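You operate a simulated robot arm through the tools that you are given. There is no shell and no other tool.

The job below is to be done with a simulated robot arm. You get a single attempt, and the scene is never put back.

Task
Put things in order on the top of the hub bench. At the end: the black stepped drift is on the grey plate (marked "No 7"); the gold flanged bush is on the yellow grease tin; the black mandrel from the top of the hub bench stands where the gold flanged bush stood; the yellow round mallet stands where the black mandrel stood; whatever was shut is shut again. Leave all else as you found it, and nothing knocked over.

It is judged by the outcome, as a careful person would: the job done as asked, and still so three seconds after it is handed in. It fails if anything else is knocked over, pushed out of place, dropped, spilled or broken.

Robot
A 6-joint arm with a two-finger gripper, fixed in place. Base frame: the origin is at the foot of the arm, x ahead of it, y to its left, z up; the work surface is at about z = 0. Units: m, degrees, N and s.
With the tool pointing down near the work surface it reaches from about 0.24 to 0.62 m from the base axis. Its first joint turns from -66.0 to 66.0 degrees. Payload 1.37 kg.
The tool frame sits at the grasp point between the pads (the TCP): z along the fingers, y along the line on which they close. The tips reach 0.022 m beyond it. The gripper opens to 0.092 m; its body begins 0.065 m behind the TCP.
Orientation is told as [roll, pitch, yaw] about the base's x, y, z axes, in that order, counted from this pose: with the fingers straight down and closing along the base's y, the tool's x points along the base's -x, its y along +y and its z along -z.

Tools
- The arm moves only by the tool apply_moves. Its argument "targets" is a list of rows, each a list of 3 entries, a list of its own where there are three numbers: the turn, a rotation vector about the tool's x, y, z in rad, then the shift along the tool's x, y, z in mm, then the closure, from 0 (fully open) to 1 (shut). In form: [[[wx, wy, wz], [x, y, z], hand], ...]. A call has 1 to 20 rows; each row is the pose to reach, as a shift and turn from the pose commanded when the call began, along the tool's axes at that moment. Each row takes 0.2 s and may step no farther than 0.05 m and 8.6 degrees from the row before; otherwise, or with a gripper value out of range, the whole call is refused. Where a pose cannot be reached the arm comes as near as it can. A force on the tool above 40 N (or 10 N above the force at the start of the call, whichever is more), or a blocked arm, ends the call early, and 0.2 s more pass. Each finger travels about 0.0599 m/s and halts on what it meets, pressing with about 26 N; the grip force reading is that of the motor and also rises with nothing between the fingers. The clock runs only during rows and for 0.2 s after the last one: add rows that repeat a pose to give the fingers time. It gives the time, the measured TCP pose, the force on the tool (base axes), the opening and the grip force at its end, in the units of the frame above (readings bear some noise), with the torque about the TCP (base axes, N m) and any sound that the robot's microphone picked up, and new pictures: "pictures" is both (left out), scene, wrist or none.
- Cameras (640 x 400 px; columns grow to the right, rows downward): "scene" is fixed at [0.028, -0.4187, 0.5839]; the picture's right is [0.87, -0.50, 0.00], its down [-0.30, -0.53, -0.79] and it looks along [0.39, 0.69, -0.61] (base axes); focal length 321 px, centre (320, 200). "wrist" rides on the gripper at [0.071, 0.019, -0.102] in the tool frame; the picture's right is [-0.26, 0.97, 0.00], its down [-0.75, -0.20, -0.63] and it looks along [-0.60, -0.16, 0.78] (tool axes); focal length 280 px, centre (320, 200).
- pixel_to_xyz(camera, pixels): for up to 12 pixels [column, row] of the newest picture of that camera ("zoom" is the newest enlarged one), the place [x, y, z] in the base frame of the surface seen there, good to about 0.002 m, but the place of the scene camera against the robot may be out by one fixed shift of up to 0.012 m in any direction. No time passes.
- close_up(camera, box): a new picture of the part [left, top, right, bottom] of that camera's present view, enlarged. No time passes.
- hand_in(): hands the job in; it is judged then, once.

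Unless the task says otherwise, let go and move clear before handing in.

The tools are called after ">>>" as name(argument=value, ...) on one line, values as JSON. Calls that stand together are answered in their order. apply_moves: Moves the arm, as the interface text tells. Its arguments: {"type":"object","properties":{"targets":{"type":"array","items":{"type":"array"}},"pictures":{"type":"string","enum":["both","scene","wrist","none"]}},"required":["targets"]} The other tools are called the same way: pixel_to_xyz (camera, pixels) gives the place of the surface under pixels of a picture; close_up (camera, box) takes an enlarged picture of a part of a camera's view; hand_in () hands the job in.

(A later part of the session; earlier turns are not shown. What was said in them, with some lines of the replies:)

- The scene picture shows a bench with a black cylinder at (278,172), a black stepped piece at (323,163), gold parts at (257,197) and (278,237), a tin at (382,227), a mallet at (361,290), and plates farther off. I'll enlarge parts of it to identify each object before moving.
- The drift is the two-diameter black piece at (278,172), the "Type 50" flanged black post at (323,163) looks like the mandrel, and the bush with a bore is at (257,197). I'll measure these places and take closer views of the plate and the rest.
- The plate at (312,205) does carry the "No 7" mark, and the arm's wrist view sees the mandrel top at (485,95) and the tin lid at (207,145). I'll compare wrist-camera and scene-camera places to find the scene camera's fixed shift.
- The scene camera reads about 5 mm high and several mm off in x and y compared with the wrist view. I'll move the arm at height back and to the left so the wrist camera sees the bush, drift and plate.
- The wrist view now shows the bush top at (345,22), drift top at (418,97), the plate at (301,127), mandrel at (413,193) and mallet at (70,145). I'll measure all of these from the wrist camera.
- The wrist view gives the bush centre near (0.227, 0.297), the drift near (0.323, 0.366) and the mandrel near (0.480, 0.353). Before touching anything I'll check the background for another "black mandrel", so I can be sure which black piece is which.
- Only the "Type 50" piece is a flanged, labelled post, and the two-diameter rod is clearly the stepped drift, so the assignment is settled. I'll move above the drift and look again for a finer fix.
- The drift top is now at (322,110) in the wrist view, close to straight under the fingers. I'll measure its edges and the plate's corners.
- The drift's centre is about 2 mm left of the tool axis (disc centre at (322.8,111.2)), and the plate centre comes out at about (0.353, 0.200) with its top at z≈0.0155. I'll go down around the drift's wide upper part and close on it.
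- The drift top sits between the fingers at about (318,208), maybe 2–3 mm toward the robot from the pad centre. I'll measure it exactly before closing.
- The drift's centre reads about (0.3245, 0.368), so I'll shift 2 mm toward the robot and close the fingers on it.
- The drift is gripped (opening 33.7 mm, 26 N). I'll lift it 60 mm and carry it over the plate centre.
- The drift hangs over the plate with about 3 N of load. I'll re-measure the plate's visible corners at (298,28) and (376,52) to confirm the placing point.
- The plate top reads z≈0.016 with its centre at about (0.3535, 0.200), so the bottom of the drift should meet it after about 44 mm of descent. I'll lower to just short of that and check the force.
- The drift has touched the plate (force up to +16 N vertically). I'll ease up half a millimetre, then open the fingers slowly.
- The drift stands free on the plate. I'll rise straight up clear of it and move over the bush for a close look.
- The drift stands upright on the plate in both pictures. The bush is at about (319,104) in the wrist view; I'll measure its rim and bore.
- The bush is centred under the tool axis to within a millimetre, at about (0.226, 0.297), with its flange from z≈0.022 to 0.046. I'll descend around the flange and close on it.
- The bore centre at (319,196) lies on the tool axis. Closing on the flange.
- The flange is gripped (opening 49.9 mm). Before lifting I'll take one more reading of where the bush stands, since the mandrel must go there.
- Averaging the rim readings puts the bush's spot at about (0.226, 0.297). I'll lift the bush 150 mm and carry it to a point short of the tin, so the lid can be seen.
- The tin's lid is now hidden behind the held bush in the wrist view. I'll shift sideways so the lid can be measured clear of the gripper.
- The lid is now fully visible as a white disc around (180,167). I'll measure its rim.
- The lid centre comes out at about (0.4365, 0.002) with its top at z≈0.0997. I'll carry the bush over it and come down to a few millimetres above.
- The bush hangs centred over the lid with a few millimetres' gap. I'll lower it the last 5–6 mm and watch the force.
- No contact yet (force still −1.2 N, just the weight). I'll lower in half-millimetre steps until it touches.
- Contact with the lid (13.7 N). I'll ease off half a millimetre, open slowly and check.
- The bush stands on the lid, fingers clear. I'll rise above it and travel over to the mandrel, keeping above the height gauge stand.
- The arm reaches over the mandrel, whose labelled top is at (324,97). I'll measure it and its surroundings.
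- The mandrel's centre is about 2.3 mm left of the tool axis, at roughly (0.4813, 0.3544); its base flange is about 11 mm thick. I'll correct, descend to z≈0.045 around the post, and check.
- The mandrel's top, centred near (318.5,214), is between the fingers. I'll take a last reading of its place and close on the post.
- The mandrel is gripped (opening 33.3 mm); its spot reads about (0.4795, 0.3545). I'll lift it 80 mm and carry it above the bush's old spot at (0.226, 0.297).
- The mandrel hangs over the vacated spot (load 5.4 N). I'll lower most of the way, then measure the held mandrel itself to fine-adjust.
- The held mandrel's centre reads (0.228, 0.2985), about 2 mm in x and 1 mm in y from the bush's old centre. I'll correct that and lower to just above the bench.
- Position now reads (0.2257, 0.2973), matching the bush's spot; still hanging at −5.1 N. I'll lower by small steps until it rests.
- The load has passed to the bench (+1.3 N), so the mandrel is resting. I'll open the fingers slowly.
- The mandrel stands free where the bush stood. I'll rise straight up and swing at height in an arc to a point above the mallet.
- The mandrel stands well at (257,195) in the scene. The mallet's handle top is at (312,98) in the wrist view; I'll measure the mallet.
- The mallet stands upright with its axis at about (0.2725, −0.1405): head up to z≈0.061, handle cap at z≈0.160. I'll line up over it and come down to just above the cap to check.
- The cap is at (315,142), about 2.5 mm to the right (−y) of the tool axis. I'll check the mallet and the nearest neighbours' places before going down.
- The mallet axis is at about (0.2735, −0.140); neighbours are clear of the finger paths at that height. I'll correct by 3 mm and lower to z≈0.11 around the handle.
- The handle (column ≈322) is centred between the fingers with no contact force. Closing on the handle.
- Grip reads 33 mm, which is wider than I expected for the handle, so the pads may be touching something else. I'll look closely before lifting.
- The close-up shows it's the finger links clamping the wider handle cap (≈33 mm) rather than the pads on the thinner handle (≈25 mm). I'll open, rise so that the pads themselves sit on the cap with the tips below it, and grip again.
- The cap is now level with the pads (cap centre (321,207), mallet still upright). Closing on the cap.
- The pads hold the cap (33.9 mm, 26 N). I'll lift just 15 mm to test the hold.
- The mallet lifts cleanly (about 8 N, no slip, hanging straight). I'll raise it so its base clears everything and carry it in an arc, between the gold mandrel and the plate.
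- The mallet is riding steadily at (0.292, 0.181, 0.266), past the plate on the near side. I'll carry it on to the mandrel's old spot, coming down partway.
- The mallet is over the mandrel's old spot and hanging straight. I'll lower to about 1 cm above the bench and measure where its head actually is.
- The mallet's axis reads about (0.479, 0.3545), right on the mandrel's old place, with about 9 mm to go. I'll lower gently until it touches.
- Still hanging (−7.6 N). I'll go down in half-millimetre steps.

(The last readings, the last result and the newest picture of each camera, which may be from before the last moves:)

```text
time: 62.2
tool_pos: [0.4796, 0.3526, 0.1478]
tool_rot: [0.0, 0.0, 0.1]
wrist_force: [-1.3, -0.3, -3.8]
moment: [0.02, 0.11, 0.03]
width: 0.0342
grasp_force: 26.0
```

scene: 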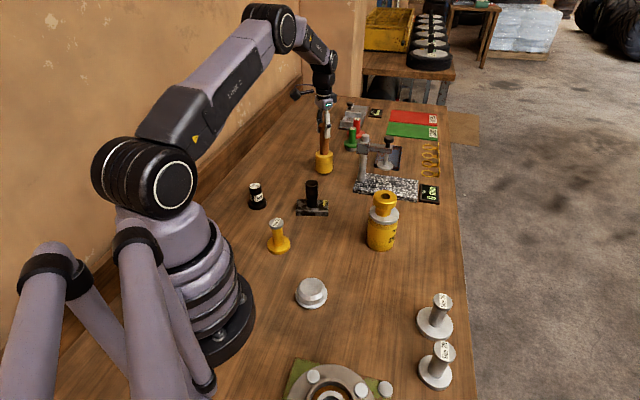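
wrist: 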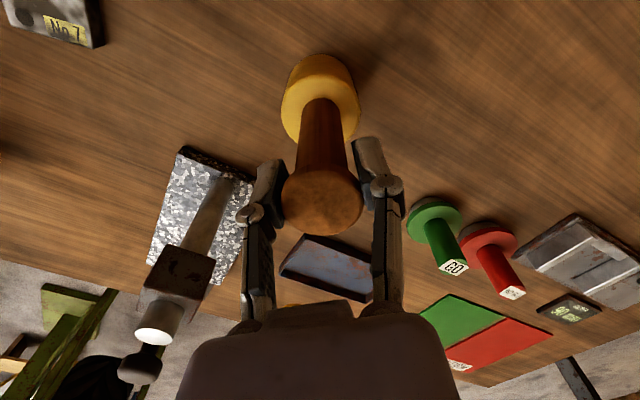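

The bench is starting to carry the mallet (load down to −3.8 N). One more half millimetre, then I'll open slowly.

>>> apply_moves(targets=[[[0, 0, 0], [0, 0, 0.5], 0.9], [[0, 0, 0], [0, 0, 0.5], 0.9], [[0, 0, 0], [0, 0, 0.5], 0.7], [[0, 0, 0], [0, 0, 0.5], 0.6], [[0, 0, 0], [0, 0, 0.5], 0.45], [[0, 0, 0], [0, 0, 0.5], 0.25], [[0, 0, 0], [0, 0, 0.5], 0.25]], pictures="both")

```text
time: 63.8
tool_pos: [0.4792, 0.3533, 0.1468]
tool_rot: [0.0, -0.1, 0.0]
wrist_force: [0.0, -0.1, 0.6]
moment: [-0.03, 0.02, 0.0]
width: 0.0688
grasp_force: 0.2
```

scene: 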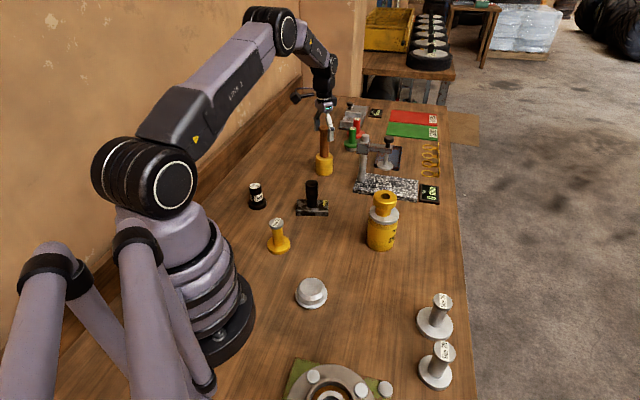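
wrist: 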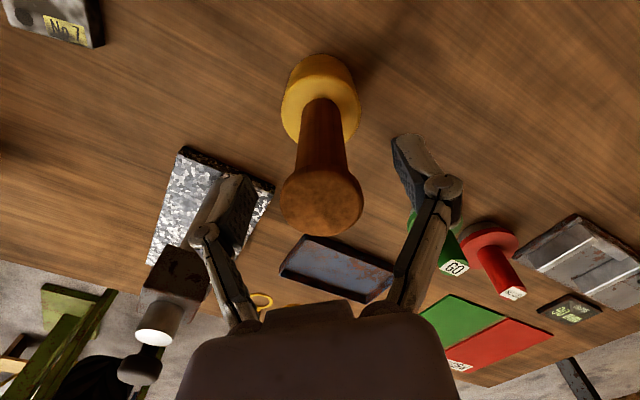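

The mallet stands on its own. I'll rise straight up off it, then return to the starting pose for a full check.

>>> apply_moves(targets=[[[0, 0, 0], [0, 0, -10], 0.25], [[0, 0, 0], [0, 0, -28], 0.25], [[0, 0, 0], [0, 0, -48], 0.25], [[0, 0, 0], [0, 0, -65], 0.25], [[0, 0, 0], [10, 0, -90], 0.2], [[0, 0, 0], [25, -15, -115], 0.1], [[0, 0, 0], [45, -45, -140], 0], [[0, 0, 0], [65, -80, -160], 0], [[0, 0, 0], [80, -120, -170], 0], [[0, 0, 0], [90, -155, -173], 0], [[0, 0, 0], [96, -188, -173], 0], [[0, 0, 0], [96, -188, -173], 0]], pictures="both")

```text
time: 66.4
tool_pos: [0.3839, 0.1666, 0.3214]
tool_rot: [0.1, 0.0, 0.0]
wrist_force: [0.3, 0.3, 1.2]
moment: [0.0, 0.01, 0.03]
width: 0.092
grasp_force: 0.0
```

scene: 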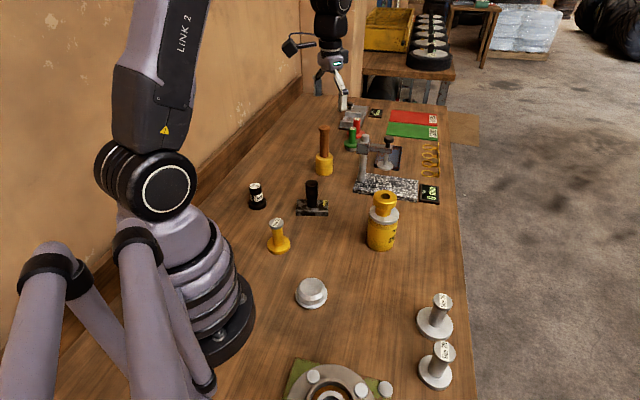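
wrist: 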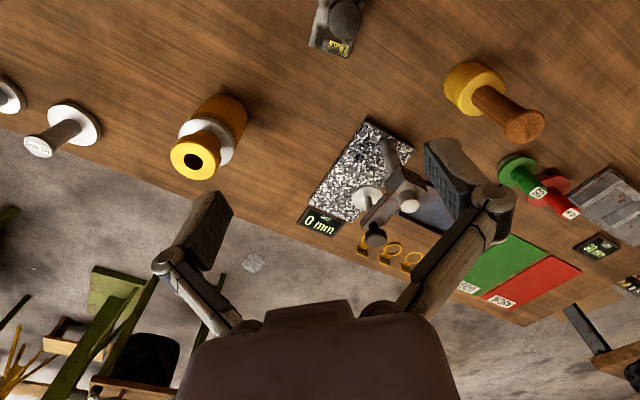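

All four pieces stand in their new places. I'll verify with enlarged views that the tin and plate haven't shifted and everything else is unchanged.

>>> close_up(camera="scene", box=[355, 195, 410, 260])

>>> close_up(camera="scene", box=[285, 190, 345, 228])

>>> close_up(camera="scene", box=[230, 130, 350, 205])

>>> close_up(camera="scene", box=[330, 80, 470, 210])

>>> close_up(camera="scene", box=[270, 280, 470, 400])

>>> pixel_to_xyz(camera="wrist", pixels=[[319, 51], [350, 58], [193, 160], [476, 75], [524, 126], [346, 18]])

```text
6.15 times, centred on (382, 228) of scene
```

zoom: 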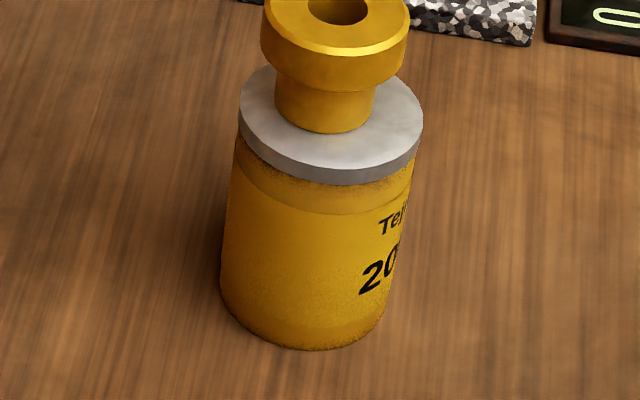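

```text
10.53 times, centred on (315, 209) of scene
```

zoom: 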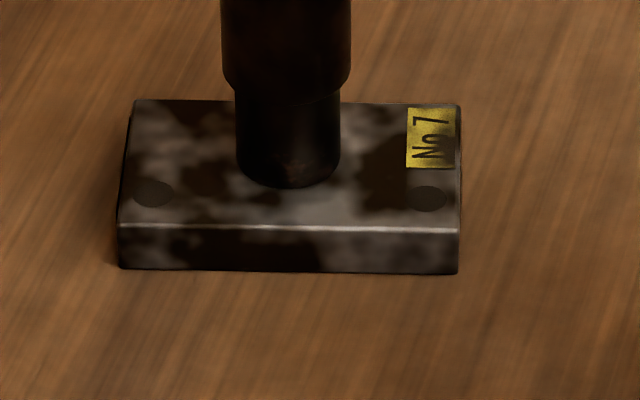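

```text
5.33 times, centred on (290, 168) of scene
```

zoom: 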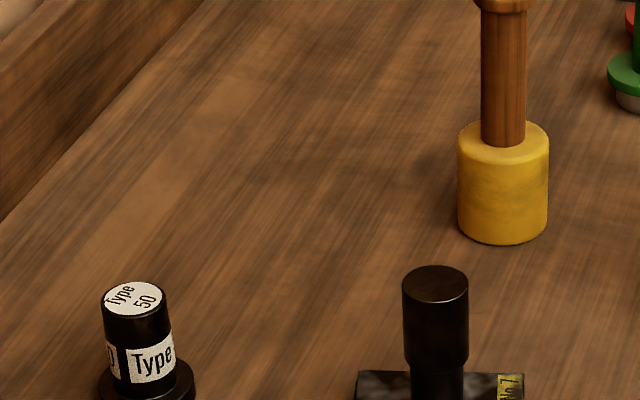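

```text
3.08 times, centred on (400, 145) of scene
```

zoom: 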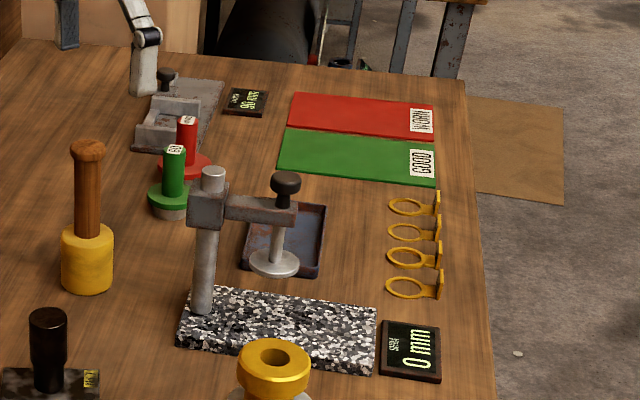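

```text
3.20 times, centred on (370, 340) of scene
```

zoom: 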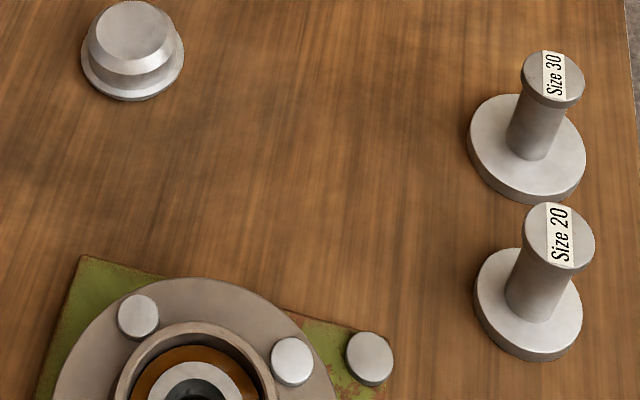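

```text
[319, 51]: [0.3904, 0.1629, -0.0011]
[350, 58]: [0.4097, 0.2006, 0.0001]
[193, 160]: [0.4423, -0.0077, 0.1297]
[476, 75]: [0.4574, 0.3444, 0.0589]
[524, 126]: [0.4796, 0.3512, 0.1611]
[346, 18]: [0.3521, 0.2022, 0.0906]
```

The tin and plate sit exactly where they did in the first enlarged views. The bush stands on the lid, the drift on the "No 7" plate, the mandrel and mallet on their new spots, and all else is unchanged with the gripper clear. Handing in.

>>> hand_in()

```text
The job is handed in.
```

The job is done and handed in; the last pictures showed all four pieces standing in their new places and the gripper clear of them.

- **Black stepped drift:** it stands upright on the grey plate marked "No 7", near its centre.
- **Gold flanged bush:** it stands on the lid of the yellow grease tin, about centred.
- **Black mandrel:** I took this to be the flanged "Type 50" post. It stands where the bush stood, to within about 2 mm by the readings.
- **Yellow mallet:** it stands upright where the mandrel stood, again to within about 2 mm. My first grip caught the handle cap in the finger links instead of the pads, so I let go and gripped again before lifting.

Nothing was opened, so there was nothing to shut again. In the enlarged views before and after, the tin, the plate and the other things I checked on the bench had not moved, and nothing was knocked over.
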